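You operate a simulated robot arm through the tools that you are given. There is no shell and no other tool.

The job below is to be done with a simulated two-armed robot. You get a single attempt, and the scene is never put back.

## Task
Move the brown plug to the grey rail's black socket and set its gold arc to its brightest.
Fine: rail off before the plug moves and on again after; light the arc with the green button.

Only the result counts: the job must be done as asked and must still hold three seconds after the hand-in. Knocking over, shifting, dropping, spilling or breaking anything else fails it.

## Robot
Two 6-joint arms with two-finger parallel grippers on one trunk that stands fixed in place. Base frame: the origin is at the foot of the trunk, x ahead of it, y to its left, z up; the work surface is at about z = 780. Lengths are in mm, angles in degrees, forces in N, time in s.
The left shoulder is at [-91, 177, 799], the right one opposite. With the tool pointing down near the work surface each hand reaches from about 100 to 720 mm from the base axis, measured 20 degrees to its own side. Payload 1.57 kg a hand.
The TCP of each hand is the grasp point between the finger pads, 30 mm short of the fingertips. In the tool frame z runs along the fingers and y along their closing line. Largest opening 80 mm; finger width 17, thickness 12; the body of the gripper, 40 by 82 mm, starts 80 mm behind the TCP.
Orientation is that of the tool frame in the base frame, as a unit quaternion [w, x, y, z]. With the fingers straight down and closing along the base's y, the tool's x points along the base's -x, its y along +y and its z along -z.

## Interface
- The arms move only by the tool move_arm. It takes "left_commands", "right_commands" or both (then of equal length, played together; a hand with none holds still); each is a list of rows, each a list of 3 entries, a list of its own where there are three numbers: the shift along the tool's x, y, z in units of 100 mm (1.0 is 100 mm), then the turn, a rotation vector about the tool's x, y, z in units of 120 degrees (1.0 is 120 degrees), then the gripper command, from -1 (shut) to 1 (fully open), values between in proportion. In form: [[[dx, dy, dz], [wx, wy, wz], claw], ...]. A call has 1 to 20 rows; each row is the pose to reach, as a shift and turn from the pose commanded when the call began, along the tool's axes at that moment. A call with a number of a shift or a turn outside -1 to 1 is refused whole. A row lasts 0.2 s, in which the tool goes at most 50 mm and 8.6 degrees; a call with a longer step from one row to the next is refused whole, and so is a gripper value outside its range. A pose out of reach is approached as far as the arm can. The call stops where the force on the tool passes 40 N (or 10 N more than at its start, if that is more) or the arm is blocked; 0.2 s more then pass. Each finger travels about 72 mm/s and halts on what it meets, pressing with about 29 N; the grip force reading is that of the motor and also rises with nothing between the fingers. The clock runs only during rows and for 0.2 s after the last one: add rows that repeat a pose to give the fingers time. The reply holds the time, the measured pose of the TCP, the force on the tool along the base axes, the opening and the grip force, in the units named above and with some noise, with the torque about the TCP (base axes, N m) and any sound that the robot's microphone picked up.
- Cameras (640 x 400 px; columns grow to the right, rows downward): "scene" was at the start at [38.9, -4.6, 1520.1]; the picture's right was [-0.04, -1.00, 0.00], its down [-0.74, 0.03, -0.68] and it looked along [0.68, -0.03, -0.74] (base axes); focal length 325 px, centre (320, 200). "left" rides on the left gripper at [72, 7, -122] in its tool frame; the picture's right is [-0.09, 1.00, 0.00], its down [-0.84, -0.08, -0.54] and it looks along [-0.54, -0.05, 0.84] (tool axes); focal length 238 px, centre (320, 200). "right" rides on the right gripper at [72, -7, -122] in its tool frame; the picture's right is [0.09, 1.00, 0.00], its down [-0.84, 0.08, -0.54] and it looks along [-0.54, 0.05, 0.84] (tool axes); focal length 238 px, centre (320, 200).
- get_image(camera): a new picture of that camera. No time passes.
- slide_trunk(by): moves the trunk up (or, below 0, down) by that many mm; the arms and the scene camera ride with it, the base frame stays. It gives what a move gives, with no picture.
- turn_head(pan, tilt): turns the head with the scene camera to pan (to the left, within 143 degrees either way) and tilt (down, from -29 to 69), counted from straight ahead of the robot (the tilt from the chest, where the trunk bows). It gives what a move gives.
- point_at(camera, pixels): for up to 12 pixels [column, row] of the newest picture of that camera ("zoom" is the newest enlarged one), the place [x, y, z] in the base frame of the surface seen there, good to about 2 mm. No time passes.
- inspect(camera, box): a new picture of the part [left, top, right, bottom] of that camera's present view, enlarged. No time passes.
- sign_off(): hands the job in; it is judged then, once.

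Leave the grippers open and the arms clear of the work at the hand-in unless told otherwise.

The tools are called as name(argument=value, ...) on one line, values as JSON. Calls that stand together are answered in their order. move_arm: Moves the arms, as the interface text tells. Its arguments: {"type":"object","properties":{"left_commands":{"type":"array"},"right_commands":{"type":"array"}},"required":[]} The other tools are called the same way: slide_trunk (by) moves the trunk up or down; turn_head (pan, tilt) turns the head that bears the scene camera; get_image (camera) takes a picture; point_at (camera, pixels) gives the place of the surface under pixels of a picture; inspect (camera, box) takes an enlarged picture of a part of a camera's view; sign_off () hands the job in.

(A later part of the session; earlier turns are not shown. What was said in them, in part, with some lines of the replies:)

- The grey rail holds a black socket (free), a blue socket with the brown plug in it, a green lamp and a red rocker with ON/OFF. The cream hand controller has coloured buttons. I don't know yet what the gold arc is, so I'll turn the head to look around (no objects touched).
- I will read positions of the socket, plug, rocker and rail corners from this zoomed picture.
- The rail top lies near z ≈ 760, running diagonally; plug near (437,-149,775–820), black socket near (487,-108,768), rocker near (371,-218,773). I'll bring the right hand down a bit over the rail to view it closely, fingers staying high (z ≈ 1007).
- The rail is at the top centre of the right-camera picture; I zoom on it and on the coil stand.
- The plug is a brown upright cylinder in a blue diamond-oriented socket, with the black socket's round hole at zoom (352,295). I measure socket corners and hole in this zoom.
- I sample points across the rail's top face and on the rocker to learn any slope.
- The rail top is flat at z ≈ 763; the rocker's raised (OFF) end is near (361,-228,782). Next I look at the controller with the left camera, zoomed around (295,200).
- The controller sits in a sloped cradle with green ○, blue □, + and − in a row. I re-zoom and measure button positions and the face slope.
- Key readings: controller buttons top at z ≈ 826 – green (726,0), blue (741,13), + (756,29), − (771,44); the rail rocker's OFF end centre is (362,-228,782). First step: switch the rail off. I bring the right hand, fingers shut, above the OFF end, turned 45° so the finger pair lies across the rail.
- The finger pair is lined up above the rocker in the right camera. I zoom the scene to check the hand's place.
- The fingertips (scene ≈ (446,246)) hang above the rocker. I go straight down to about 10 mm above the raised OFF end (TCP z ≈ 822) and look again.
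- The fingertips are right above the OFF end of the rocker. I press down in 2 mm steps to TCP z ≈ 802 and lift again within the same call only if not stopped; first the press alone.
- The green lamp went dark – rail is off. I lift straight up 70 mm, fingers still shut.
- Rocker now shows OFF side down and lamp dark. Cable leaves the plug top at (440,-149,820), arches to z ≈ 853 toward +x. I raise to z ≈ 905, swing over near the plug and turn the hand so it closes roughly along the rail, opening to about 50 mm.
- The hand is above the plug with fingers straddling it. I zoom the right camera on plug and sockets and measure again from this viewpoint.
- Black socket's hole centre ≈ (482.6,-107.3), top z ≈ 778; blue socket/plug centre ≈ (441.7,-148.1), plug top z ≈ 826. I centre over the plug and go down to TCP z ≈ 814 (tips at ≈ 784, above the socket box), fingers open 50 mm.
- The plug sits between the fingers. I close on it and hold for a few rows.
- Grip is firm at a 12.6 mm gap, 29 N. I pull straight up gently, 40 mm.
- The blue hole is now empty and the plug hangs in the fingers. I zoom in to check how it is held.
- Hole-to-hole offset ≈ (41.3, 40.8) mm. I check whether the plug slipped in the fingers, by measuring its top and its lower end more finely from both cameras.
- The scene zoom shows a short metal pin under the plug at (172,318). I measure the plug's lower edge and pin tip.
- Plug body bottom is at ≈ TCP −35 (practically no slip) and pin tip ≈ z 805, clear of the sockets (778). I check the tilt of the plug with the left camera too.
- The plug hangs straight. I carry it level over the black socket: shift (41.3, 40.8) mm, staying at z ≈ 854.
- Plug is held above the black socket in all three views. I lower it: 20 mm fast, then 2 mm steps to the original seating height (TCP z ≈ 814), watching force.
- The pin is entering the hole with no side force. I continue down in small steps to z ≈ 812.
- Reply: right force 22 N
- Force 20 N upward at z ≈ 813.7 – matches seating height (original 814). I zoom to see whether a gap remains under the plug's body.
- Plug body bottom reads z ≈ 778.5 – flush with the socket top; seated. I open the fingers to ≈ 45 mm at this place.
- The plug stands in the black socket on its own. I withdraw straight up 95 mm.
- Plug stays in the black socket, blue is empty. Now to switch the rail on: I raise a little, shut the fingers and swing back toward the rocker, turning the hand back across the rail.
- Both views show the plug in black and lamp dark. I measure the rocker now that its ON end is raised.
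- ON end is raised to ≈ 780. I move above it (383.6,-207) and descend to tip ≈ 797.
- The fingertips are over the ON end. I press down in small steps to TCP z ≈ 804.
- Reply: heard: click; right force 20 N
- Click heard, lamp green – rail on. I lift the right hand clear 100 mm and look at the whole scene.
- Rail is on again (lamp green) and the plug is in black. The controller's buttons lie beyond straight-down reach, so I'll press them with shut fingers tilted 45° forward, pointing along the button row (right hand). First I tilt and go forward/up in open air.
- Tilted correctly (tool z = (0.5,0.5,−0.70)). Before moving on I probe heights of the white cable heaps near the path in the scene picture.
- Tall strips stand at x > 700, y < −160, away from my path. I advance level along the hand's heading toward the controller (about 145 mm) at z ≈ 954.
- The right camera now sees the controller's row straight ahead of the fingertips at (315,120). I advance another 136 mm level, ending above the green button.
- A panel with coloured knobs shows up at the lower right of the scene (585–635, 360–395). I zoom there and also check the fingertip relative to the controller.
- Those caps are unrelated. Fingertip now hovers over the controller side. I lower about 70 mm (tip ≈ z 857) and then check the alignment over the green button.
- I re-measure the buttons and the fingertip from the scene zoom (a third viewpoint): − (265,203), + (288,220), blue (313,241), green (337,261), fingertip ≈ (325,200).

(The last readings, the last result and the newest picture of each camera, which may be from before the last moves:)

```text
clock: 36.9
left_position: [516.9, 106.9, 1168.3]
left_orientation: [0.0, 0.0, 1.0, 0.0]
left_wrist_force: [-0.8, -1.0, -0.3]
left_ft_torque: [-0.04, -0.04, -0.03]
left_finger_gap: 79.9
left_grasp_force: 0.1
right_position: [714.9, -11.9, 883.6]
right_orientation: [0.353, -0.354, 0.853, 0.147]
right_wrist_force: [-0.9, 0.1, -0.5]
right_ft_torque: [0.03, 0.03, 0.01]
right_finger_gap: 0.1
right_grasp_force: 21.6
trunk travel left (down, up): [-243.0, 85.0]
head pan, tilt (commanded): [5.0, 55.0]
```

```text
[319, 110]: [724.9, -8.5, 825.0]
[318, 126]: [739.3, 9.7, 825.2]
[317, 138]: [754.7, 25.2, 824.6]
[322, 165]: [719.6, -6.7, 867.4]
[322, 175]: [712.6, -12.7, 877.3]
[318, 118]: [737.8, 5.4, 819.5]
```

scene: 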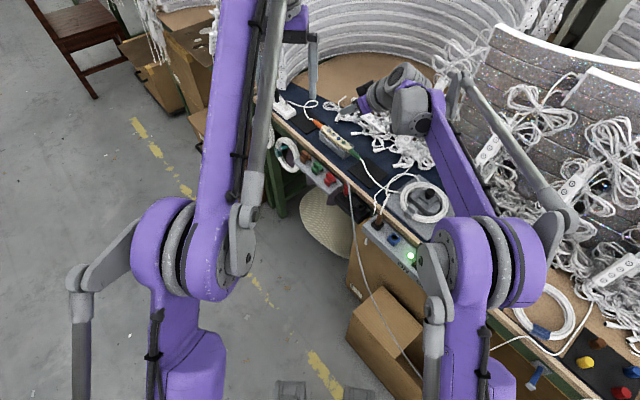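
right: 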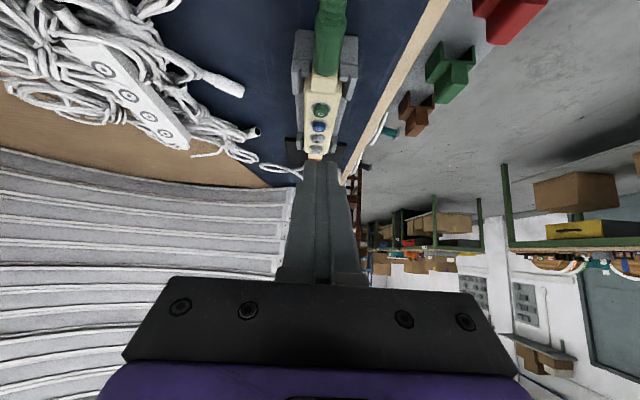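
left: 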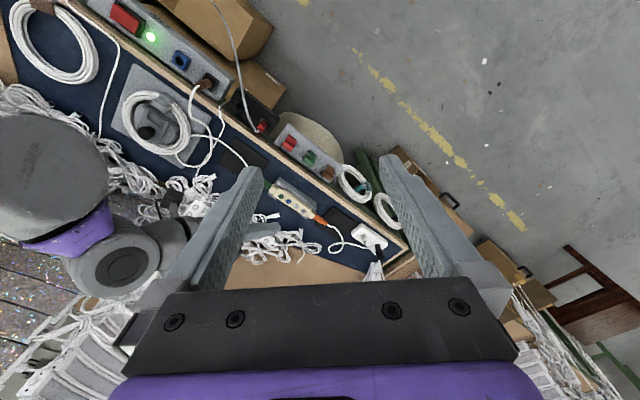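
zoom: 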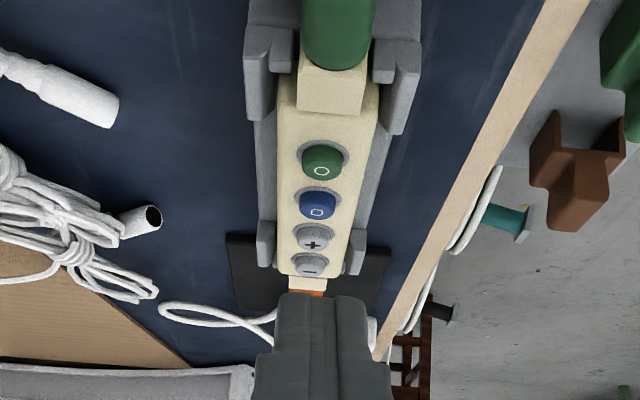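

Averaging three views: green ≈ (724.6,-4.6), blue (740,11), + (755.4,26.6), − (770.8,42.2), tops z ≈ 825, face ≈ 819. I shift the fingertip edge over green and lower to tip z ≈ 832.

move_arm(right_commands=[[[0.03, -0.027, -0.03], [0, 0, 0], -1], [[0.12, -0.027, 0.06], [0, 0, 0], -1], [[0.17, -0.027, 0.11], [0, 0, 0], -1], [[0.204, -0.027, 0.144], [0, 0, 0], -1], [[0.204, -0.027, 0.144], [0, 0, 0], -1]])

inspect(camera="right", box=[270, 50, 370, 200])

inspect(camera="scene", box=[310, 100, 390, 160])

inspect(camera="left", box=[250, 165, 330, 225])

```text
clock: 38.0
left_position: [515.2, 107.8, 1167.7]
left_orientation: [0.0, 0.0, 1.0, -0.001]
left_wrist_force: [-0.9, 1.5, -0.6]
left_ft_torque: [0.0, 0.04, -0.02]
left_finger_gap: 80.0
left_grasp_force: 0.1
right_position: [715.0, -16.9, 859.2]
right_orientation: [0.354, -0.353, 0.853, 0.147]
right_wrist_force: [0.1, 0.3, 0.2]
right_ft_torque: [-0.02, 0.01, 0.01]
right_finger_gap: 0.0
right_grasp_force: 21.4
trunk travel left (down, up): [-243.0, 85.0]
head pan, tilt (commanded): [5.0, 55.0]
```

```text
2.67 times, centred on (320, 125) of right
```

zoom: 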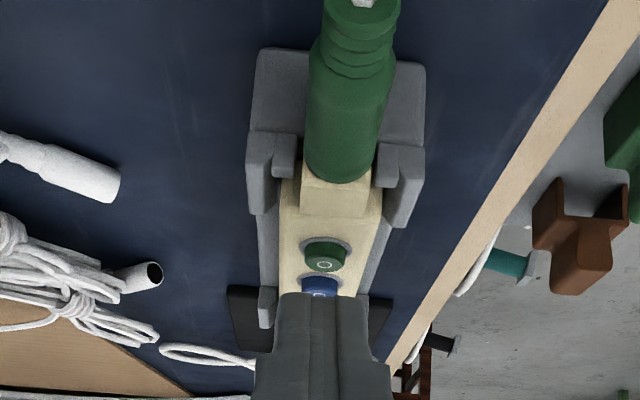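

```text
6.67 times, centred on (350, 130) of scene
```

zoom: 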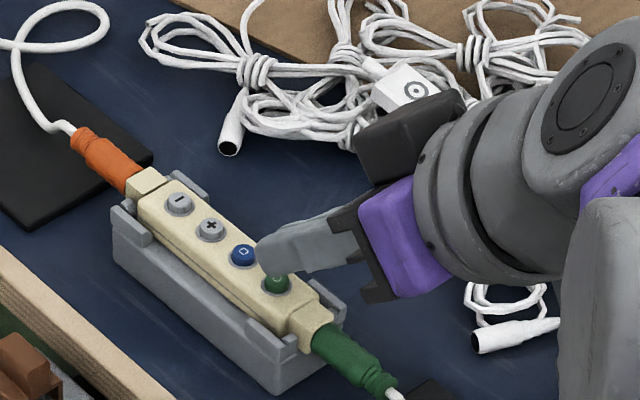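

```text
6.67 times, centred on (290, 195) of left
```

zoom: 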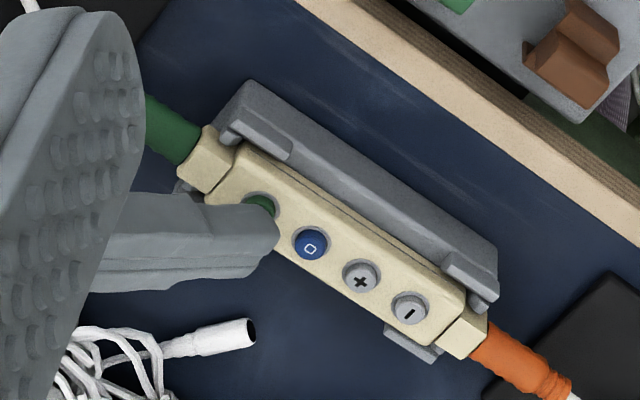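

All views agree the tip edge is right over the green button, ≈ 7 mm above it. I press down slowly to tip ≈ 823 and read the force/sound.

move_arm(right_commands=[[[0.021, 0, 0.021], [0, 0, 0], -1], [[0.042, 0, 0.042], [0, 0, 0], -1], [[0.049, 0, 0.049], [0, 0, 0], -1], [[0.057, 0, 0.057], [0, 0, 0], -1], [[0.064, 0, 0.064], [0, 0, 0], -1]])

inspect(camera="scene", box=[310, 100, 390, 160])

```text
clock: 39.2
left_position: [518.0, 108.2, 1167.6]
left_orientation: [0.001, 0.0, 1.0, 0.001]
left_wrist_force: [0.5, -0.2, 0.4]
left_ft_torque: [0.03, 0.0, 0.04]
left_finger_gap: 80.0
left_grasp_force: 0.1
right_position: [713.1, -15.1, 850.2]
right_orientation: [0.354, -0.354, 0.853, 0.147]
right_wrist_force: [0.1, 0.1, 1.8]
right_ft_torque: [0.05, 0.0, 0.0]
right_finger_gap: 0.3
right_grasp_force: 21.2
trunk travel left (down, up): [-243.0, 85.0]
head pan, tilt (commanded): [5.0, 55.0]
heard: click
```

```text
6.67 times, centred on (350, 130) of scene
```

zoom: 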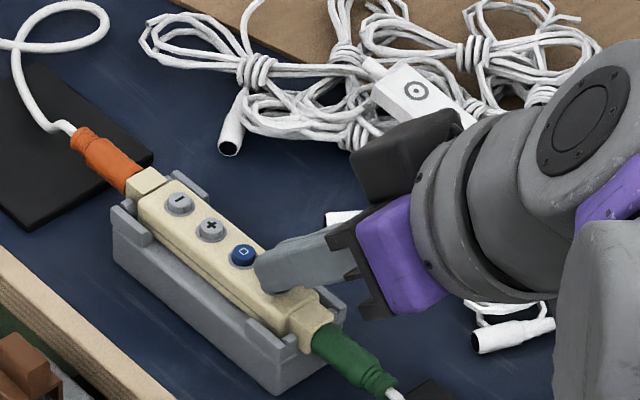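

A click at only 1.8 N – the green button was pressed. I release by lifting back up 15 mm and look for the lit arc.

move_arm(right_commands=[[[-0.05, 0, -0.05], [0, 0, 0], -1], [[-0.106, 0, -0.106], [0, 0, 0], -1], [[-0.106, 0, -0.106], [0, 0, 0], -1]])

get_image(camera="scene")

get_image(camera="left")

get_image(camera="right")

```text
clock: 40.0
left_position: [516.3, 107.3, 1166.9]
left_orientation: [0.0, 0.0, 1.0, 0.0]
left_wrist_force: [-1.1, -0.7, -0.6]
left_ft_torque: [-0.02, 0.02, -0.01]
left_finger_gap: 80.0
left_grasp_force: 0.1
right_position: [714.1, -15.9, 864.1]
right_orientation: [0.353, -0.355, 0.853, 0.147]
right_wrist_force: [0.2, -0.1, -1.2]
right_ft_torque: [0.01, 0.01, -0.02]
right_finger_gap: 0.3
right_grasp_force: 22.1
trunk travel left (down, up): [-243.0, 85.0]
head pan, tilt (commanded): [5.0, 55.0]
```

```text
taken
```

scene: 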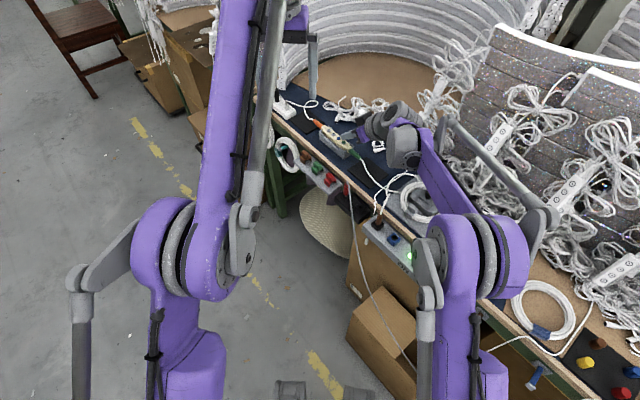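

```text
taken
```

left: 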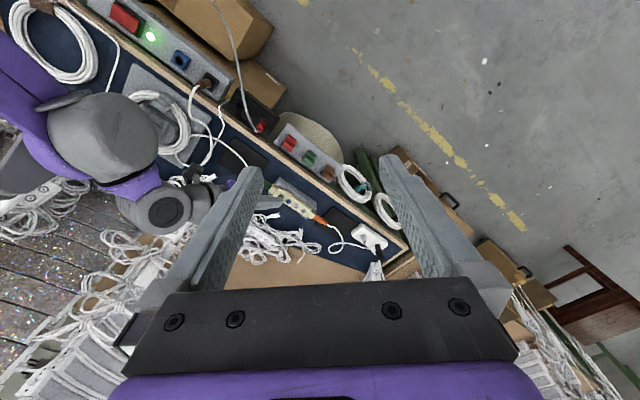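

```text
taken
```

right: 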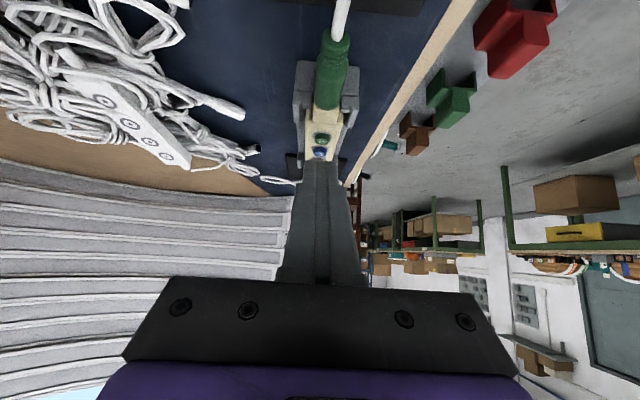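

No glow visible in these views, except a bluish patch at the right camera's lower left. I turn the head up to look at the big white arcs.

turn_head(pan=10, tilt=22)

get_image(camera="scene")

inspect(camera="right", box=[0, 300, 160, 400])

```text
clock: 41.0
left_position: [516.4, 108.3, 1167.5]
left_orientation: [0.0, -0.001, 1.0, 0.001]
left_wrist_force: [-0.1, -0.3, 0.3]
left_ft_torque: [0.02, 0.0, 0.02]
left_finger_gap: 80.0
left_grasp_force: 0.1
right_position: [714.4, -16.8, 864.7]
right_orientation: [0.354, -0.353, 0.854, 0.146]
right_wrist_force: [0.6, 0.5, -0.4]
right_ft_torque: [0.0, -0.01, 0.02]
right_finger_gap: 0.1
right_grasp_force: 21.1
trunk travel left (down, up): [-243.0, 85.0]
head pan, tilt (commanded): [10.0, 22.0]
```

```text
taken
```

scene: 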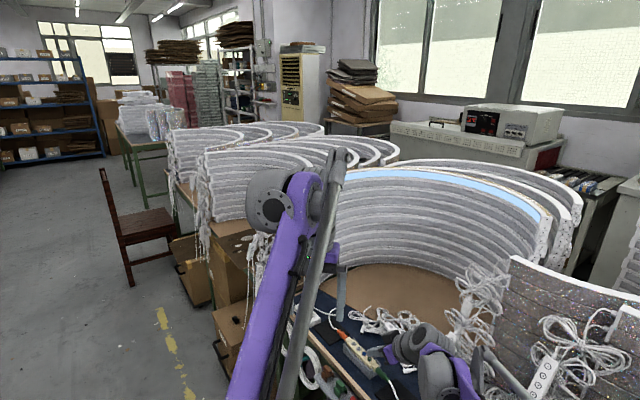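

```text
4.00 times, centred on (80, 350) of right
```

zoom: 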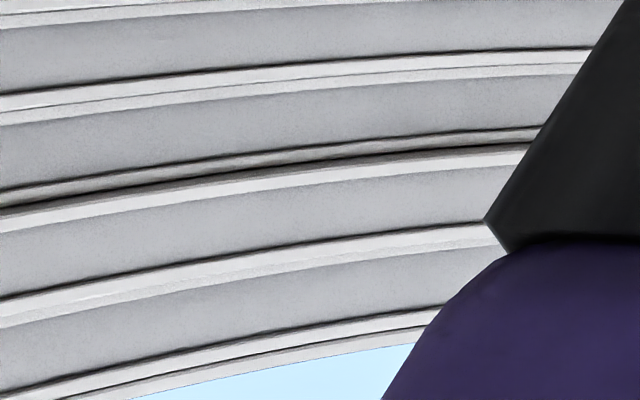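

The topmost band of the large ring is now lit light blue (scene (450,180)). I zoom in to see it and whether other bands differ.

inspect(camera="scene", box=[310, 140, 600, 300])

```text
2.21 times, centred on (455, 220) of scene
```

zoom: 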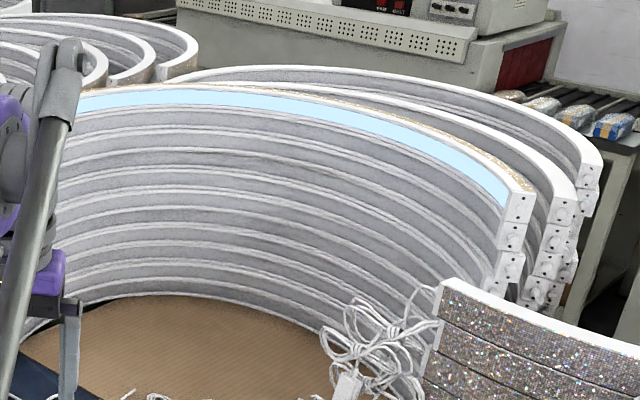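

I zoom further into the lit band and its rim, and the connected end near the white socket box.

inspect(camera="scene", box=[460, 160, 580, 250])

inspect(camera="scene", box=[340, 150, 480, 220])

inspect(camera="scene", box=[150, 110, 420, 260])

```text
4.44 times, centred on (520, 205) of scene
```

zoom: 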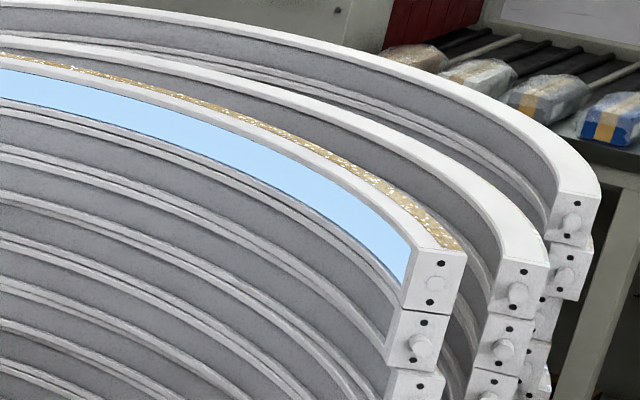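

```text
4.57 times, centred on (410, 185) of scene
```

zoom: 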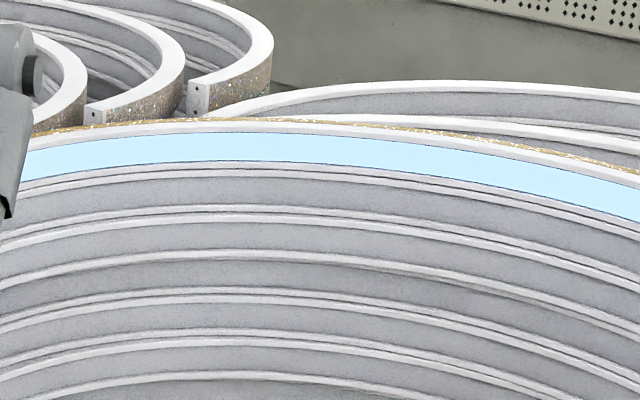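

```text
2.37 times, centred on (285, 185) of scene
```

zoom: 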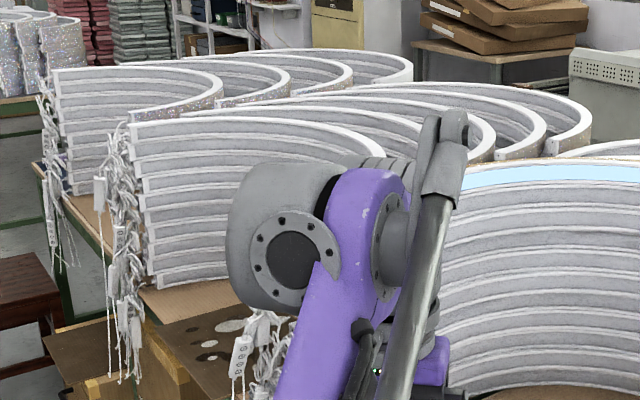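

The lit top band has a gold-glitter outer face (others are silver), so this is the gold arc, now lit at some level. Next I move the fingertip along the row to above the "+" button (43.8 mm further), staying ≈ 13 mm above the buttons.

move_arm(right_commands=[[[-0.1, 0.001, 0.1], [0, 0, 0], -1], [[-0.2, 0.002, 0.2], [0, 0, 0], -1], [[-0.31, 0.003, 0.31], [0, 0, 0], -1], [[-0.31, 0.003, 0.31], [0, 0, 0], -1]])

inspect(camera="scene", box=[310, 310, 430, 390])

inspect(camera="left", box=[250, 165, 330, 225])

inspect(camera="right", box=[270, 50, 370, 200])

```text
clock: 42.0
left_position: [517.0, 106.8, 1167.7]
left_orientation: [0.0, -0.001, 1.0, 0.001]
left_wrist_force: [0.1, -0.6, -0.5]
left_ft_torque: [-0.01, -0.03, -0.01]
left_finger_gap: 80.0
left_grasp_force: 0.1
right_position: [744.3, 14.6, 865.7]
right_orientation: [0.354, -0.353, 0.854, 0.145]
right_wrist_force: [-1.0, 0.8, -0.3]
right_ft_torque: [-0.03, -0.02, 0.0]
right_finger_gap: 0.1
right_grasp_force: 21.7
trunk travel left (down, up): [-243.0, 85.0]
head pan, tilt (commanded): [10.0, 22.0]
```

```text
5.00 times, centred on (370, 350) of scene
```

zoom: 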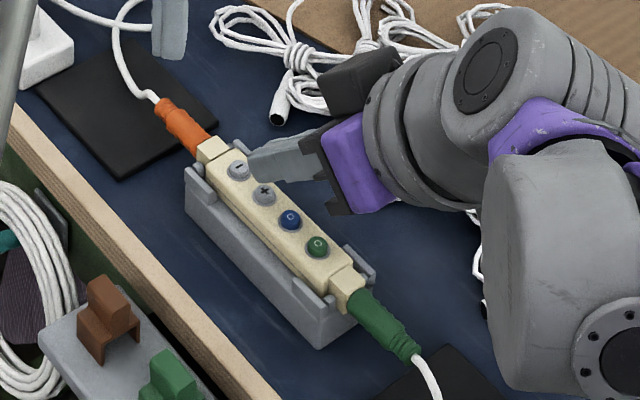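

```text
6.67 times, centred on (290, 195) of left
```

zoom: 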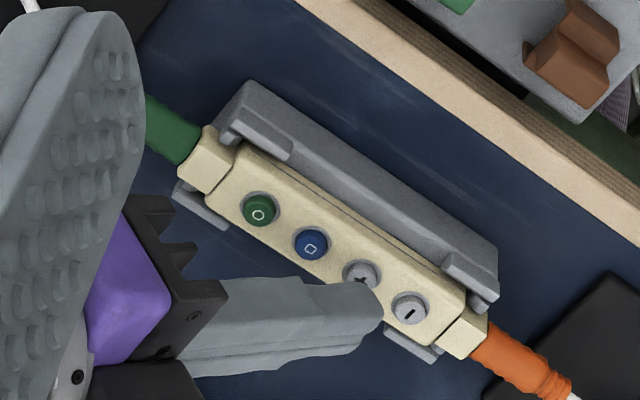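

```text
2.67 times, centred on (320, 125) of right
```

zoom: 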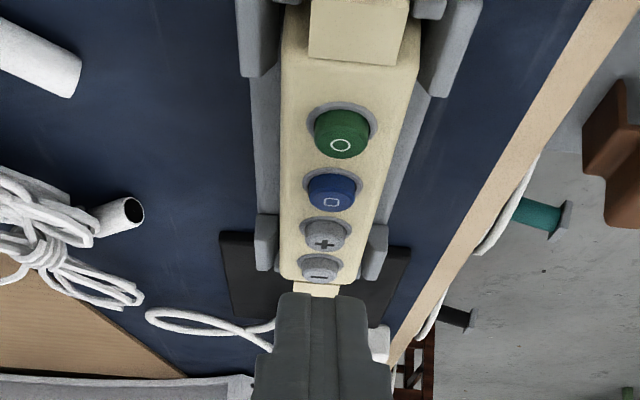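

The tip is over "+". I press down to the same depth that clicked before (TCP z ≈ 850), then release in the same call.

move_arm(right_commands=[[[0.035, 0, 0.035], [0, 0, 0], -1], [[0.064, 0, 0.064], [0, 0, 0], -1], [[0.08, 0, 0.08], [0, 0, 0], -1], [[0.092, 0, 0.092], [0, 0, 0], -1], [[0.1, 0, 0.1], [0, 0, 0], -1], [[0.1065, 0, 0.1065], [0, 0, 0], -1]])

get_image(camera="scene")

```text
clock: 43.4
left_position: [515.9, 107.9, 1167.8]
left_orientation: [-0.001, 0.0, 1.0, 0.0]
left_wrist_force: [-0.1, 0.4, -0.8]
left_ft_torque: [-0.02, -0.02, -0.03]
left_finger_gap: 80.1
left_grasp_force: 0.1
right_position: [743.8, 16.8, 850.8]
right_orientation: [0.353, -0.354, 0.854, 0.146]
right_wrist_force: [0.1, 0.5, 1.7]
right_ft_torque: [-0.02, -0.02, 0.02]
right_finger_gap: 0.0
right_grasp_force: 21.2
trunk travel left (down, up): [-243.0, 85.0]
head pan, tilt (commanded): [10.0, 22.0]
```

```text
taken
```

scene: 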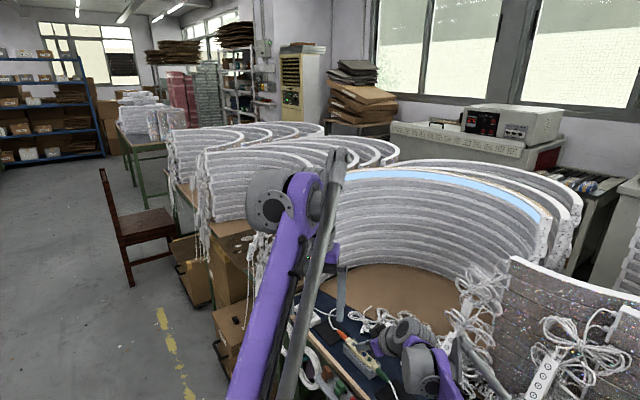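

Contact begins (1.7 N) but no click yet. I press another 2 mm.

move_arm(right_commands=[[[0.007, 0, 0.007], [0, 0, 0], -1], [[0.014, 0, 0.014], [0, 0, 0], -1]])

inspect(camera="scene", box=[310, 140, 600, 300])

```text
clock: 44.0
left_position: [515.4, 107.9, 1167.6]
left_orientation: [0.0, 0.0, 1.0, 0.0]
left_wrist_force: [-0.2, 0.6, 0.4]
left_ft_torque: [0.03, 0.0, 0.01]
left_finger_gap: 80.1
left_grasp_force: 0.1
right_position: [744.0, 14.5, 848.8]
right_orientation: [0.355, -0.353, 0.853, 0.146]
right_wrist_force: [1.1, -0.9, 4.3]
right_ft_torque: [0.06, -0.05, -0.01]
right_finger_gap: 0.1
right_grasp_force: 21.2
trunk travel left (down, up): [-243.0, 85.0]
head pan, tilt (commanded): [10.0, 22.0]
heard: click
```

```text
2.21 times, centred on (455, 220) of scene
```

zoom: 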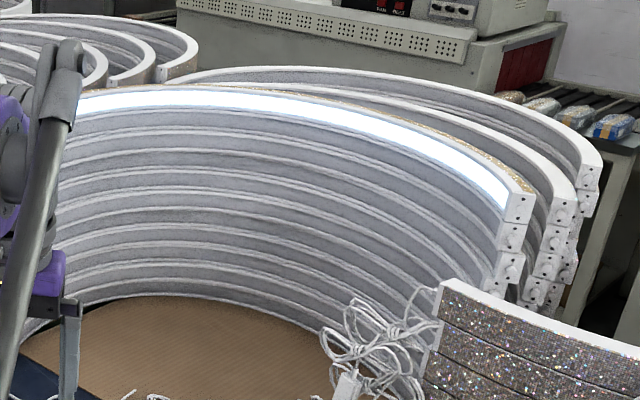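

Click – the arc got clearly brighter. I release (lift 9 mm) and look again, then press again.

move_arm(right_commands=[[[-0.03, 0, -0.03], [0, 0, 0], -1], [[-0.064, 0, -0.064], [0, 0, 0], -1], [[-0.064, 0, -0.064], [0, 0, 0], -1]])

inspect(camera="scene", box=[310, 140, 600, 300])

```text
clock: 44.8
left_position: [516.2, 107.9, 1167.5]
left_orientation: [-0.001, 0.0, 1.0, -0.001]
left_wrist_force: [-0.6, 0.2, 0.0]
left_ft_torque: [0.02, 0.01, 0.03]
left_finger_gap: 80.0
left_grasp_force: 0.1
right_position: [745.6, 14.4, 855.8]
right_orientation: [0.354, -0.353, 0.854, 0.146]
right_wrist_force: [-0.5, -0.3, -0.4]
right_ft_torque: [-0.01, 0.02, 0.0]
right_finger_gap: 0.2
right_grasp_force: 21.0
trunk travel left (down, up): [-243.0, 85.0]
head pan, tilt (commanded): [10.0, 22.0]
```

```text
2.21 times, centred on (455, 220) of scene
```

zoom: 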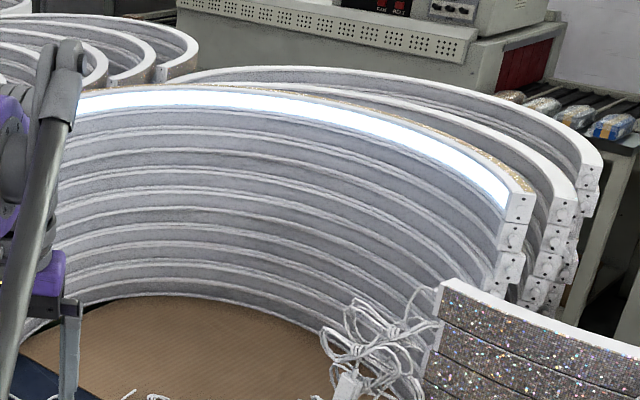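

The arc now renders nearly white. To reach the top level I press "+" again and compare.

move_arm(right_commands=[[[0.03, 0, 0.03], [0, 0, 0], -1], [[0.045, 0, 0.045], [0, 0, 0], -1], [[0.055, 0, 0.055], [0, 0, 0], -1], [[0.064, 0, 0.064], [0, 0, 0], -1]])

inspect(camera="scene", box=[310, 140, 600, 300])

inspect(camera="right", box=[0, 240, 200, 400])

```text
clock: 45.8
left_position: [515.3, 107.5, 1167.9]
left_orientation: [0.0, -0.001, 1.0, 0.0]
left_wrist_force: [-0.2, -0.2, -0.1]
left_ft_torque: [-0.04, -0.01, -0.01]
left_finger_gap: 79.9
left_grasp_force: 0.1
right_position: [744.4, 15.5, 848.5]
right_orientation: [0.354, -0.353, 0.853, 0.146]
right_wrist_force: [-0.3, 0.5, 4.8]
right_ft_torque: [0.06, -0.05, 0.01]
right_finger_gap: 0.0
right_grasp_force: 21.8
trunk travel left (down, up): [-243.0, 85.0]
head pan, tilt (commanded): [10.0, 22.0]
heard: click
```

```text
2.21 times, centred on (455, 220) of scene
```

zoom: 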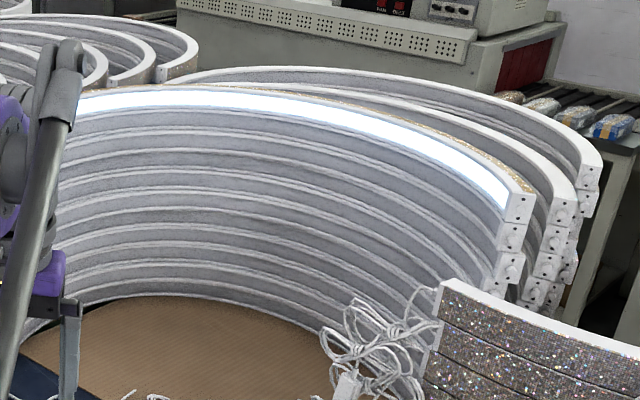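

```text
2.50 times, centred on (100, 320) of right
```

zoom: 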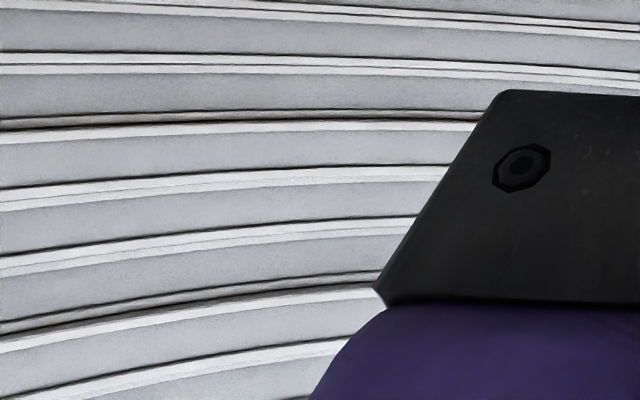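

A click again; the band is white, so differences are hard to see. I zoom tightly to judge glow, then release and zoom again as a baseline.

inspect(camera="scene", box=[500, 180, 560, 220])

move_arm(right_commands=[[[-0.03, 0, -0.03], [0, 0, 0], -1], [[-0.064, 0, -0.064], [0, 0, 0], -1], [[-0.064, 0, -0.064], [0, 0, 0], -1]])

inspect(camera="scene", box=[500, 180, 560, 220])

```text
10.00 times, centred on (530, 200) of scene
```

zoom: 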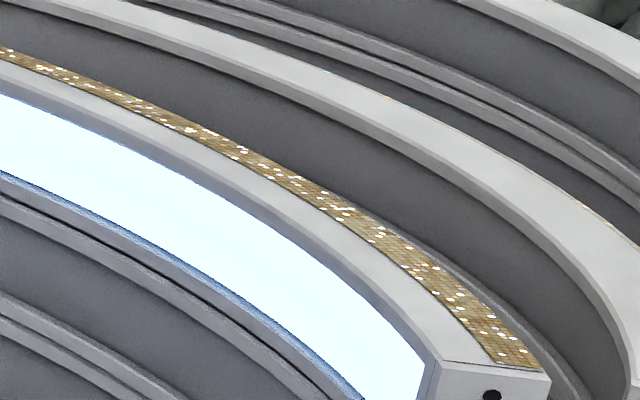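

```text
clock: 46.6
left_position: [516.7, 108.1, 1167.2]
left_orientation: [0.001, 0.0, 1.0, 0.0]
left_wrist_force: [0.2, -0.5, -0.2]
left_ft_torque: [0.03, 0.04, 0.01]
left_finger_gap: 80.0
left_grasp_force: 0.1
right_position: [744.7, 15.3, 857.0]
right_orientation: [0.354, -0.353, 0.854, 0.147]
right_wrist_force: [0.0, 0.3, -0.1]
right_ft_torque: [0.01, -0.01, -0.02]
right_finger_gap: 0.0
right_grasp_force: 21.5
trunk travel left (down, up): [-243.0, 85.0]
head pan, tilt (commanded): [10.0, 22.0]
```

```text
10.00 times, centred on (530, 200) of scene
```

zoom: 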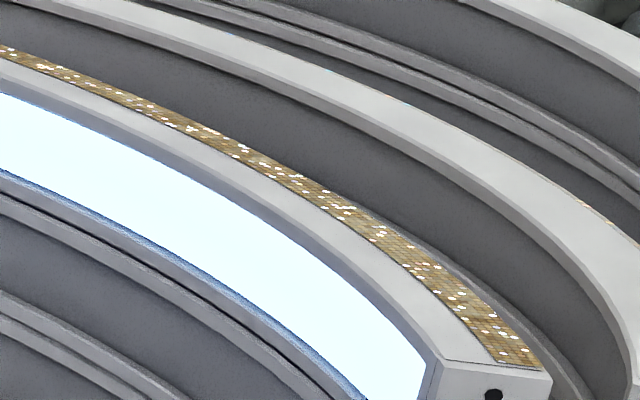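

Gold glitter on the arc's back is confirmed; band reads a pale cyan-white. I press "+" a third time and compare this same crop.

move_arm(right_commands=[[[0.03, 0, 0.03], [0, 0, 0], -1], [[0.045, 0, 0.045], [0, 0, 0], -1], [[0.055, 0, 0.055], [0, 0, 0], -1], [[0.064, 0, 0.064], [0, 0, 0], -1], [[0.03, 0, 0.03], [0, 0, 0], -1], [[0, 0, 0], [0, 0, 0], -1], [[0, 0, 0], [0, 0, 0], -1]])

inspect(camera="scene", box=[500, 180, 560, 220])

inspect(camera="scene", box=[310, 140, 600, 300])

```text
clock: 48.2
left_position: [516.3, 107.8, 1167.4]
left_orientation: [0.0, 0.0, 1.0, 0.0]
left_wrist_force: [-0.2, 0.4, -0.1]
left_ft_torque: [0.01, -0.01, 0.0]
left_finger_gap: 79.7
left_grasp_force: 0.0
right_position: [743.7, 14.5, 857.0]
right_orientation: [0.353, -0.354, 0.854, 0.146]
right_wrist_force: [0.7, 1.1, 0.3]
right_ft_torque: [0.01, -0.02, 0.05]
right_finger_gap: 0.0
right_grasp_force: 20.9
trunk travel left (down, up): [-243.0, 85.0]
head pan, tilt (commanded): [10.0, 22.0]
heard: click
```

```text
10.00 times, centred on (530, 200) of scene
```

zoom: 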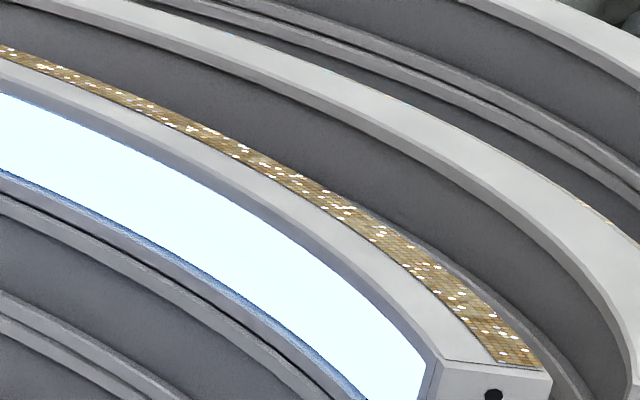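

```text
2.21 times, centred on (455, 220) of scene
```

zoom: 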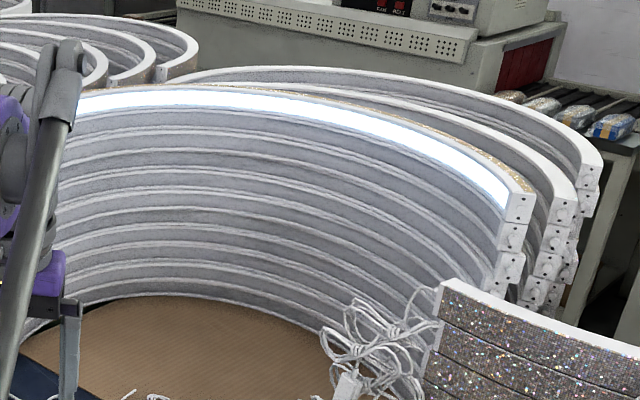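

No visible change between the second and third press. To be sure of the top level (and that it does not wrap round), I press a fourth time and compare.

move_arm(right_commands=[[[0.03, 0, 0.03], [0, 0, 0], -1], [[0.045, 0, 0.045], [0, 0, 0], -1], [[0.055, 0, 0.055], [0, 0, 0], -1], [[0.064, 0, 0.064], [0, 0, 0], -1], [[0.03, 0, 0.03], [0, 0, 0], -1], [[0, 0, 0], [0, 0, 0], -1], [[0, 0, 0], [0, 0, 0], -1]])

inspect(camera="scene", box=[310, 140, 600, 300])

inspect(camera="left", box=[250, 165, 330, 225])

```text
clock: 49.8
left_position: [515.8, 108.7, 1166.5]
left_orientation: [0.0, 0.0, 1.0, 0.001]
left_wrist_force: [-0.1, 0.3, 0.9]
left_ft_torque: [0.02, 0.0, 0.02]
left_finger_gap: 80.2
left_grasp_force: 0.0
right_position: [744.5, 14.0, 857.1]
right_orientation: [0.353, -0.354, 0.853, 0.146]
right_wrist_force: [-0.2, -0.1, -0.7]
right_ft_torque: [-0.01, -0.05, 0.01]
right_finger_gap: 0.1
right_grasp_force: 20.9
trunk travel left (down, up): [-243.0, 85.0]
head pan, tilt (commanded): [10.0, 22.0]
heard: click
```

```text
2.21 times, centred on (455, 220) of scene
```

zoom: 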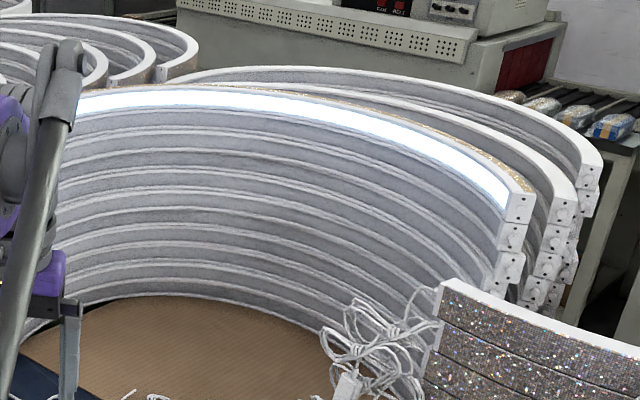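

```text
6.67 times, centred on (290, 195) of left
```

zoom: 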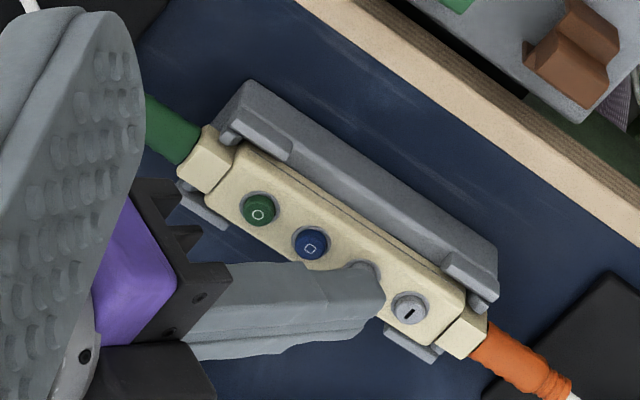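

Still bright, controller unmoved in its cradle. Two more presses, to be sure of the top stop.

move_arm(right_commands=[[[0.03, 0, 0.03], [0, 0, 0], -1], [[0.045, 0, 0.045], [0, 0, 0], -1], [[0.055, 0, 0.055], [0, 0, 0], -1], [[0.064, 0, 0.064], [0, 0, 0], -1], [[0.03, 0, 0.03], [0, 0, 0], -1], [[0, 0, 0], [0, 0, 0], -1], [[0, 0, 0], [0, 0, 0], -1]])

inspect(camera="scene", box=[310, 140, 600, 300])

move_arm(right_commands=[[[0.03, 0, 0.03], [0, 0, 0], -1], [[0.045, 0, 0.045], [0, 0, 0], -1], [[0.055, 0, 0.055], [0, 0, 0], -1], [[0.064, 0, 0.064], [0, 0, 0], -1], [[0.03, 0, 0.03], [0, 0, 0], -1], [[0, 0, 0], [0, 0, 0], -1], [[0, 0, 0], [0, 0, 0], -1]])

inspect(camera="scene", box=[310, 140, 600, 300])

```text
clock: 51.4
left_position: [516.6, 107.7, 1167.8]
left_orientation: [0.0, 0.0, 1.0, 0.0]
left_wrist_force: [-0.6, 0.6, 0.7]
left_ft_torque: [-0.04, -0.03, -0.03]
left_finger_gap: 79.8
left_grasp_force: 0.1
right_position: [744.4, 15.0, 857.3]
right_orientation: [0.354, -0.353, 0.853, 0.147]
right_wrist_force: [-0.4, -1.8, 0.0]
right_ft_torque: [0.01, -0.02, 0.02]
right_finger_gap: 0.0
right_grasp_force: 21.1
trunk travel left (down, up): [-243.0, 85.0]
head pan, tilt (commanded): [10.0, 22.0]
heard: click
```

```text
2.21 times, centred on (455, 220) of scene
```

zoom: 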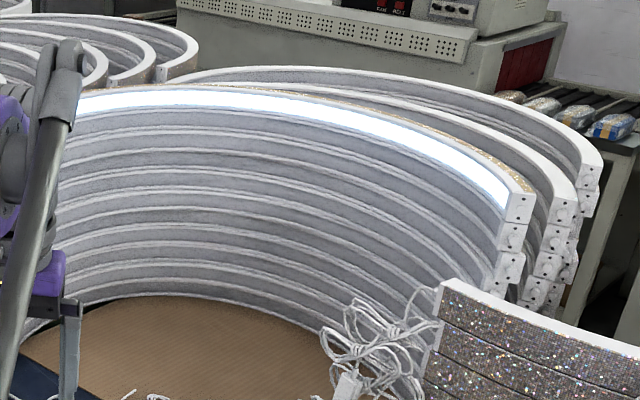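

```text
clock: 53.0
left_position: [516.6, 108.2, 1167.3]
left_orientation: [0.0, 0.0, 1.0, 0.0]
left_wrist_force: [-0.9, 0.1, -0.8]
left_ft_torque: [0.03, -0.03, 0.01]
left_finger_gap: 79.9
left_grasp_force: 0.1
right_position: [744.0, 15.8, 857.0]
right_orientation: [0.354, -0.354, 0.853, 0.147]
right_wrist_force: [-0.1, -0.2, -0.3]
right_ft_torque: [0.03, 0.0, -0.03]
right_finger_gap: 0.0
right_grasp_force: 21.1
trunk travel left (down, up): [-243.0, 85.0]
head pan, tilt (commanded): [10.0, 22.0]
heard: click
```

```text
2.21 times, centred on (455, 220) of scene
```

zoom: 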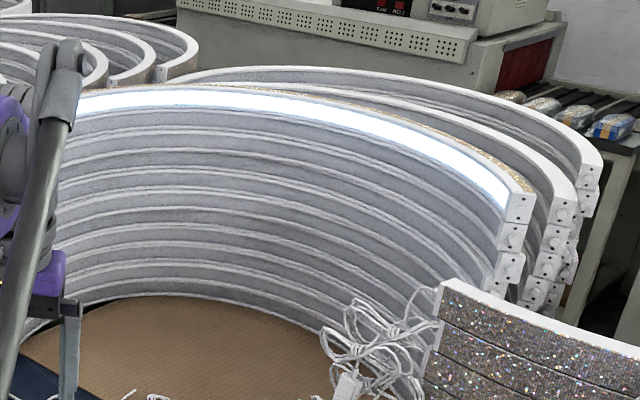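

No change between presses, no wrap. For safety against finer steps, three more presses in one call.

move_arm(right_commands=[[[0.03, 0, 0.03], [0, 0, 0], -1], [[0.05, 0, 0.05], [0, 0, 0], -1], [[0.064, 0, 0.064], [0, 0, 0], -1], [[0.064, 0, 0.064], [0, 0, 0], -1], [[0.03, 0, 0.03], [0, 0, 0], -1], [[0, 0, 0], [0, 0, 0], -1], [[0.03, 0, 0.03], [0, 0, 0], -1], [[0.05, 0, 0.05], [0, 0, 0], -1], [[0.064, 0, 0.064], [0, 0, 0], -1], [[0.064, 0, 0.064], [0, 0, 0], -1], [[0.03, 0, 0.03], [0, 0, 0], -1], [[0, 0, 0], [0, 0, 0], -1], [[0.03, 0, 0.03], [0, 0, 0], -1], [[0.05, 0, 0.05], [0, 0, 0], -1], [[0.064, 0, 0.064], [0, 0, 0], -1], [[0.064, 0, 0.064], [0, 0, 0], -1], [[0.03, 0, 0.03], [0, 0, 0], -1], [[0, 0, 0], [0, 0, 0], -1], [[0, 0, 0], [0, 0, 0], -1]])

inspect(camera="scene", box=[310, 140, 600, 300])

inspect(camera="scene", box=[500, 180, 560, 220])

```text
clock: 57.0
left_position: [516.1, 108.3, 1167.5]
left_orientation: [0.0, 0.0, 1.0, 0.0]
left_wrist_force: [-0.2, -0.6, -0.9]
left_ft_torque: [-0.02, 0.0, -0.04]
left_finger_gap: 80.1
left_grasp_force: 0.1
right_position: [744.6, 15.3, 856.9]
right_orientation: [0.353, -0.354, 0.853, 0.147]
right_wrist_force: [0.8, -0.1, -0.1]
right_ft_torque: [0.02, 0.01, -0.02]
right_finger_gap: 0.0
right_grasp_force: 21.2
trunk travel left (down, up): [-243.0, 85.0]
head pan, tilt (commanded): [10.0, 22.0]
heard: click, click, click
```

```text
2.21 times, centred on (455, 220) of scene
```

zoom: 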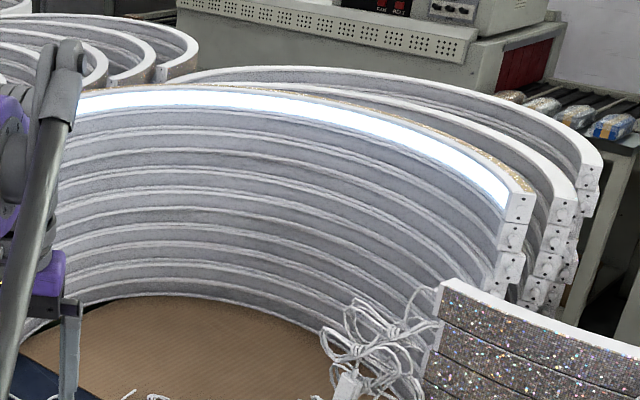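

```text
10.00 times, centred on (530, 200) of scene
```

zoom: 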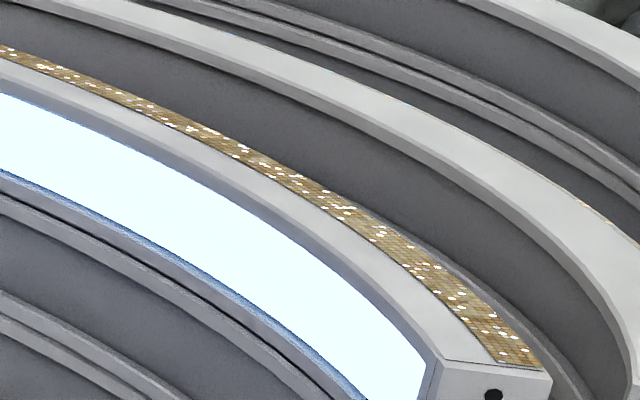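

The arc is steady at its brightest. I now withdraw: straight up 100 mm, then back along the path.

move_arm(right_commands=[[[-0.1, 0, -0.1], [0, 0, 0], -1], [[-0.3, 0, -0.3], [0, 0, 0], -1], [[-0.5, 0, -0.5], [0, 0, 0], -1], [[-0.7, 0, -0.7], [0, 0, 0], -1], [[-0.7, 0, -0.7], [0, 0, 0], -1]])

move_arm(right_commands=[[[0.2, 0, -0.2], [0, 0, 0], -1], [[0.4, 0, -0.4], [0, 0, 0], -1], [[0.6, 0, -0.6], [0, 0, 0], -1], [[0.8, 0, -0.8], [0, 0, 0], -1], [[0.99, 0, -0.99], [0, 0, 0], -1], [[0.99, 0, -0.99], [0, 0, 0], -1]])

move_arm(right_commands=[[[0.2, 0.06, -0.2], [0, 0, 0], -1], [[0.4, 0.12, -0.4], [0, 0, 0], -1], [[0.6, 0.18, -0.6], [0, 0, 0], -1], [[0.8, 0.24, -0.8], [0, 0, 0], -1], [[0.99, 0.3, -0.99], [0, 0, 0], -1], [[0.99, 0.3, -0.99], [0, 0, 0], -1]])

get_image(camera="scene")

```text
clock: 58.2
left_position: [516.0, 107.4, 1168.3]
left_orientation: [0.0, 0.0, 1.0, -0.001]
left_wrist_force: [-0.3, -0.2, 0.1]
left_ft_torque: [0.0, 0.01, 0.01]
left_finger_gap: 80.0
left_grasp_force: 0.0
right_position: [745.7, 14.5, 956.1]
right_orientation: [0.353, -0.354, 0.854, 0.146]
right_wrist_force: [1.0, -0.4, 0.3]
right_ft_torque: [0.03, -0.01, 0.01]
right_finger_gap: 0.0
right_grasp_force: 21.2
trunk travel left (down, up): [-243.0, 85.0]
head pan, tilt (commanded): [10.0, 22.0]
```

```text
clock: 59.6
left_position: [514.6, 108.8, 1167.4]
left_orientation: [0.0, 0.0, 1.0, 0.0]
left_wrist_force: [0.3, -0.4, -0.1]
left_ft_torque: [0.02, -0.01, 0.02]
left_finger_gap: 80.1
left_grasp_force: 0.0
right_position: [646.6, -83.7, 956.0]
right_orientation: [0.354, -0.353, 0.854, 0.147]
right_wrist_force: [0.0, 1.1, 1.0]
right_ft_torque: [0.0, -0.01, -0.01]
right_finger_gap: 0.0
right_grasp_force: 21.2
trunk travel left (down, up): [-243.0, 85.0]
head pan, tilt (commanded): [10.0, 22.0]
```

```text
clock: 61.0
left_position: [516.4, 107.8, 1167.4]
left_orientation: [0.0, -0.001, 1.0, 0.0]
left_wrist_force: [0.5, 0.9, 0.2]
left_ft_torque: [0.02, 0.01, 0.0]
left_finger_gap: 79.8
left_grasp_force: 0.1
right_position: [525.1, -161.7, 956.3]
right_orientation: [0.354, -0.353, 0.854, 0.146]
right_wrist_force: [0.0, 0.6, -0.4]
right_ft_torque: [-0.01, 0.0, 0.01]
right_finger_gap: 0.1
right_grasp_force: 21.2
trunk travel left (down, up): [-243.0, 85.0]
head pan, tilt (commanded): [10.0, 22.0]
```

```text
taken
```

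scene: 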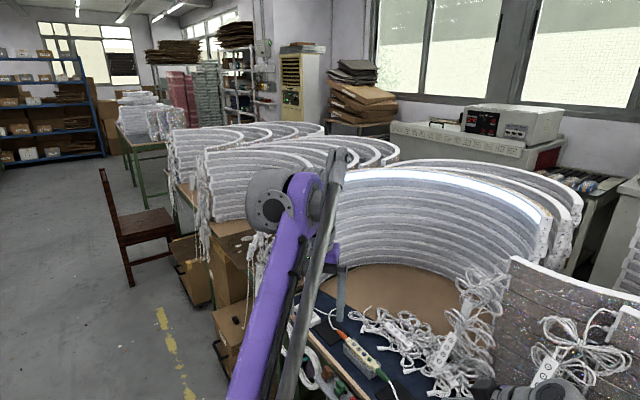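

The arc shines; hand is back over the bench side. I raise 100 mm while levelling the tool again and opening the gripper.

move_arm(right_commands=[[[-0.1, 0, -0.1], [0, 0, 0], -1], [[-0.2, 0, -0.2], [0, 0.06, 0], -1], [[-0.3, 0, -0.3], [0, 0.12, 0], -0.5], [[-0.4, 0, -0.4], [0, 0.18, 0], 0.2], [[-0.5, 0, -0.5], [0, 0.24, 0], 0.6], [[-0.6, 0, -0.6], [0, 0.3, 0], 1], [[-0.7, 0, -0.7], [0, 0.34, 0], 1], [[-0.7, 0, -0.7], [0, 0.375, 0], 1], [[-0.7, 0, -0.7], [0, 0.375, 0], 1]])

turn_head(pan=-2.2, tilt=47.4)

get_image(camera="scene")

get_image(camera="left")

```text
clock: 63.0
left_position: [515.5, 108.0, 1167.7]
left_orientation: [0.0, 0.0, 1.0, 0.0]
left_wrist_force: [-0.4, -0.8, -0.2]
left_ft_torque: [0.0, 0.01, 0.0]
left_finger_gap: 80.3
left_grasp_force: 0.1
right_position: [525.1, -162.2, 1056.3]
right_orientation: [0.0, -0.383, 0.924, 0.0]
right_wrist_force: [0.1, -0.9, 0.4]
right_ft_torque: [-0.04, 0.01, -0.03]
right_finger_gap: 80.1
right_grasp_force: 0.0
trunk travel left (down, up): [-243.0, 85.0]
head pan, tilt (commanded): [10.0, 22.0]
```

```text
clock: 63.9
left_position: [517.4, 107.8, 1167.3]
left_orientation: [0.0, 0.0, 1.0, 0.0]
left_wrist_force: [-0.3, 0.6, -0.7]
left_ft_torque: [0.0, -0.04, -0.01]
left_finger_gap: 80.0
left_grasp_force: 0.1
right_position: [525.0, -162.5, 1055.4]
right_orientation: [0.0, -0.383, 0.924, 0.0]
right_wrist_force: [-0.2, -0.1, 0.7]
right_ft_torque: [0.01, 0.0, 0.02]
right_finger_gap: 80.0
right_grasp_force: 0.1
trunk travel left (down, up): [-243.0, 85.0]
head pan, tilt (commanded): [-2.2, 47.4]
```

```text
taken
```

scene: 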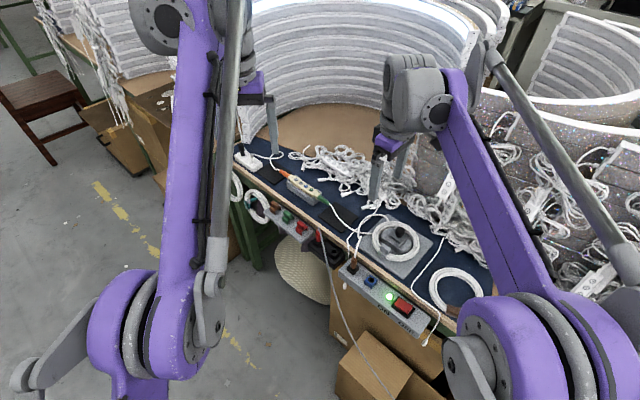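

```text
taken
```

left: 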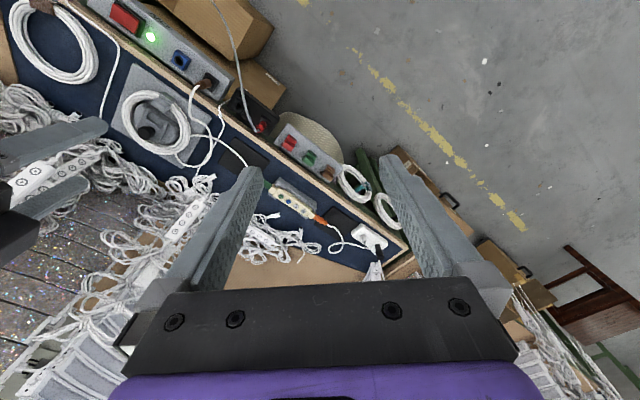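

Everything looks in order. I take the right hand back near its starting place, gripper open, then make a last check of plug, rocker, controller and arc.

move_arm(right_commands=[[[0.1, 0.01, -0.1], [0, 0, 0.05], 1], [[0.25, 0.02, -0.2], [0, 0, 0.11], 1], [[0.4, 0.03, -0.3], [0, 0, 0.17], 1], [[0.6, 0.04, -0.4], [0, 0, 0.23], 1], [[0.8, 0.05, -0.5], [0, 0, 0.29], 1], [[0.98, 0.05, -0.5], [0, 0, 0.34], 1], [[0.98, 0.05, -0.5], [0, 0, 0.375], 1], [[0.98, 0.05, -0.5], [0, 0, 0.375], 1]])

inspect(camera="scene", box=[330, 210, 450, 340])

inspect(camera="scene", box=[230, 0, 500, 230])

inspect(camera="left", box=[255, 175, 335, 225])

inspect(camera="right", box=[200, 0, 480, 240])

```text
clock: 65.7
left_position: [515.6, 107.8, 1166.8]
left_orientation: [0.0, 0.0, 1.0, 0.0]
left_wrist_force: [0.0, 0.9, 0.0]
left_ft_torque: [0.0, -0.01, 0.02]
left_finger_gap: 80.0
left_grasp_force: 0.0
right_position: [453.1, -226.2, 1105.4]
right_orientation: [0.0, 0.001, 1.0, 0.0]
right_wrist_force: [-0.4, 0.7, -0.2]
right_ft_torque: [0.01, -0.04, -0.01]
right_finger_gap: 79.8
right_grasp_force: 0.0
trunk travel left (down, up): [-243.0, 85.0]
head pan, tilt (commanded): [-2.2, 47.4]
```

```text
3.08 times, centred on (390, 275) of scene
```

zoom: 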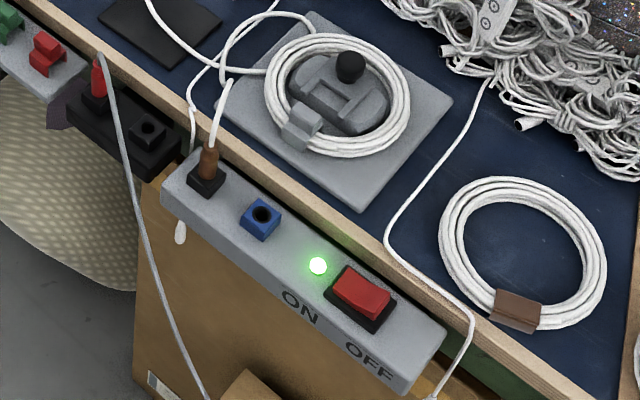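

```text
1.74 times, centred on (365, 115) of scene
```

zoom: 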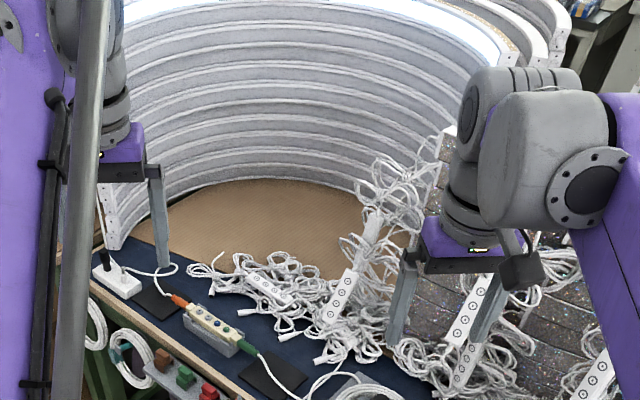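

```text
8.00 times, centred on (295, 200) of left
```

zoom: 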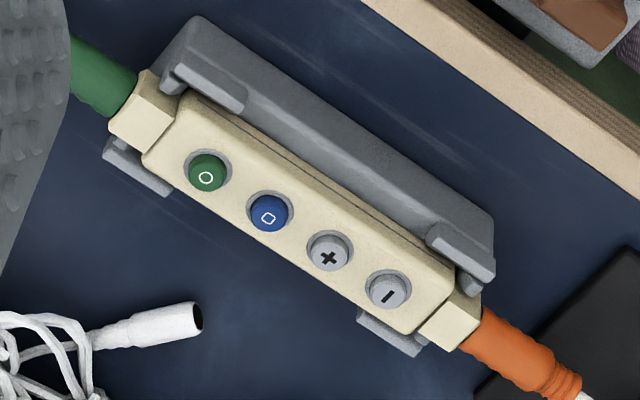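

```text
1.67 times, centred on (340, 120) of right
```

zoom: 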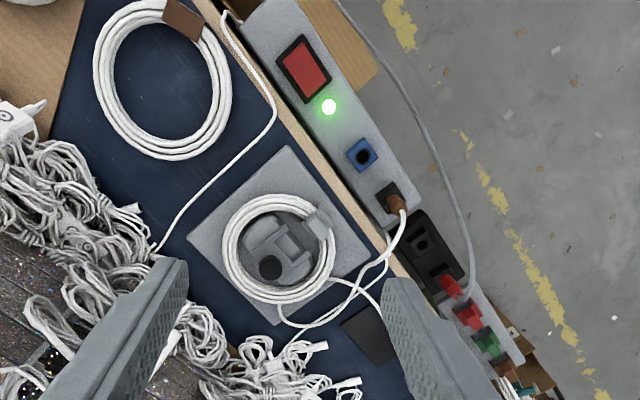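

Final check: brown plug in the black socket, blue socket empty, rail lamp green, controller unmoved in its cradle, gold arc lit at full brightness, both grippers open and clear. I hand the job in.

sign_off()

```text
The job is handed in.
```

The brown plug is now in the grey rail's black socket, and the gold arc is lit at its brightest. The job is handed in.

- **Rail:** I switched it off before moving the plug and on again afterwards. Its lamp is green.
- **Plug:** It is pushed fully in, and the arc lights with it there. The blue socket is empty.
- **Arc:** I took the gold arc to be the lit top band of the big ring, the one with gold glitter on its back. The green button lit it, and I pressed "+" nine times. The first press made it clearly brighter; later presses made no visible change and it never dimmed. I take that as the top level, though the band looked full white in the camera, so small steps would not have shown.
- **Left as found:** The controller did not move in its cradle. Nothing else I could see was shifted, apart from the plug's own cable following it. Both grippers are open and the arms are clear.
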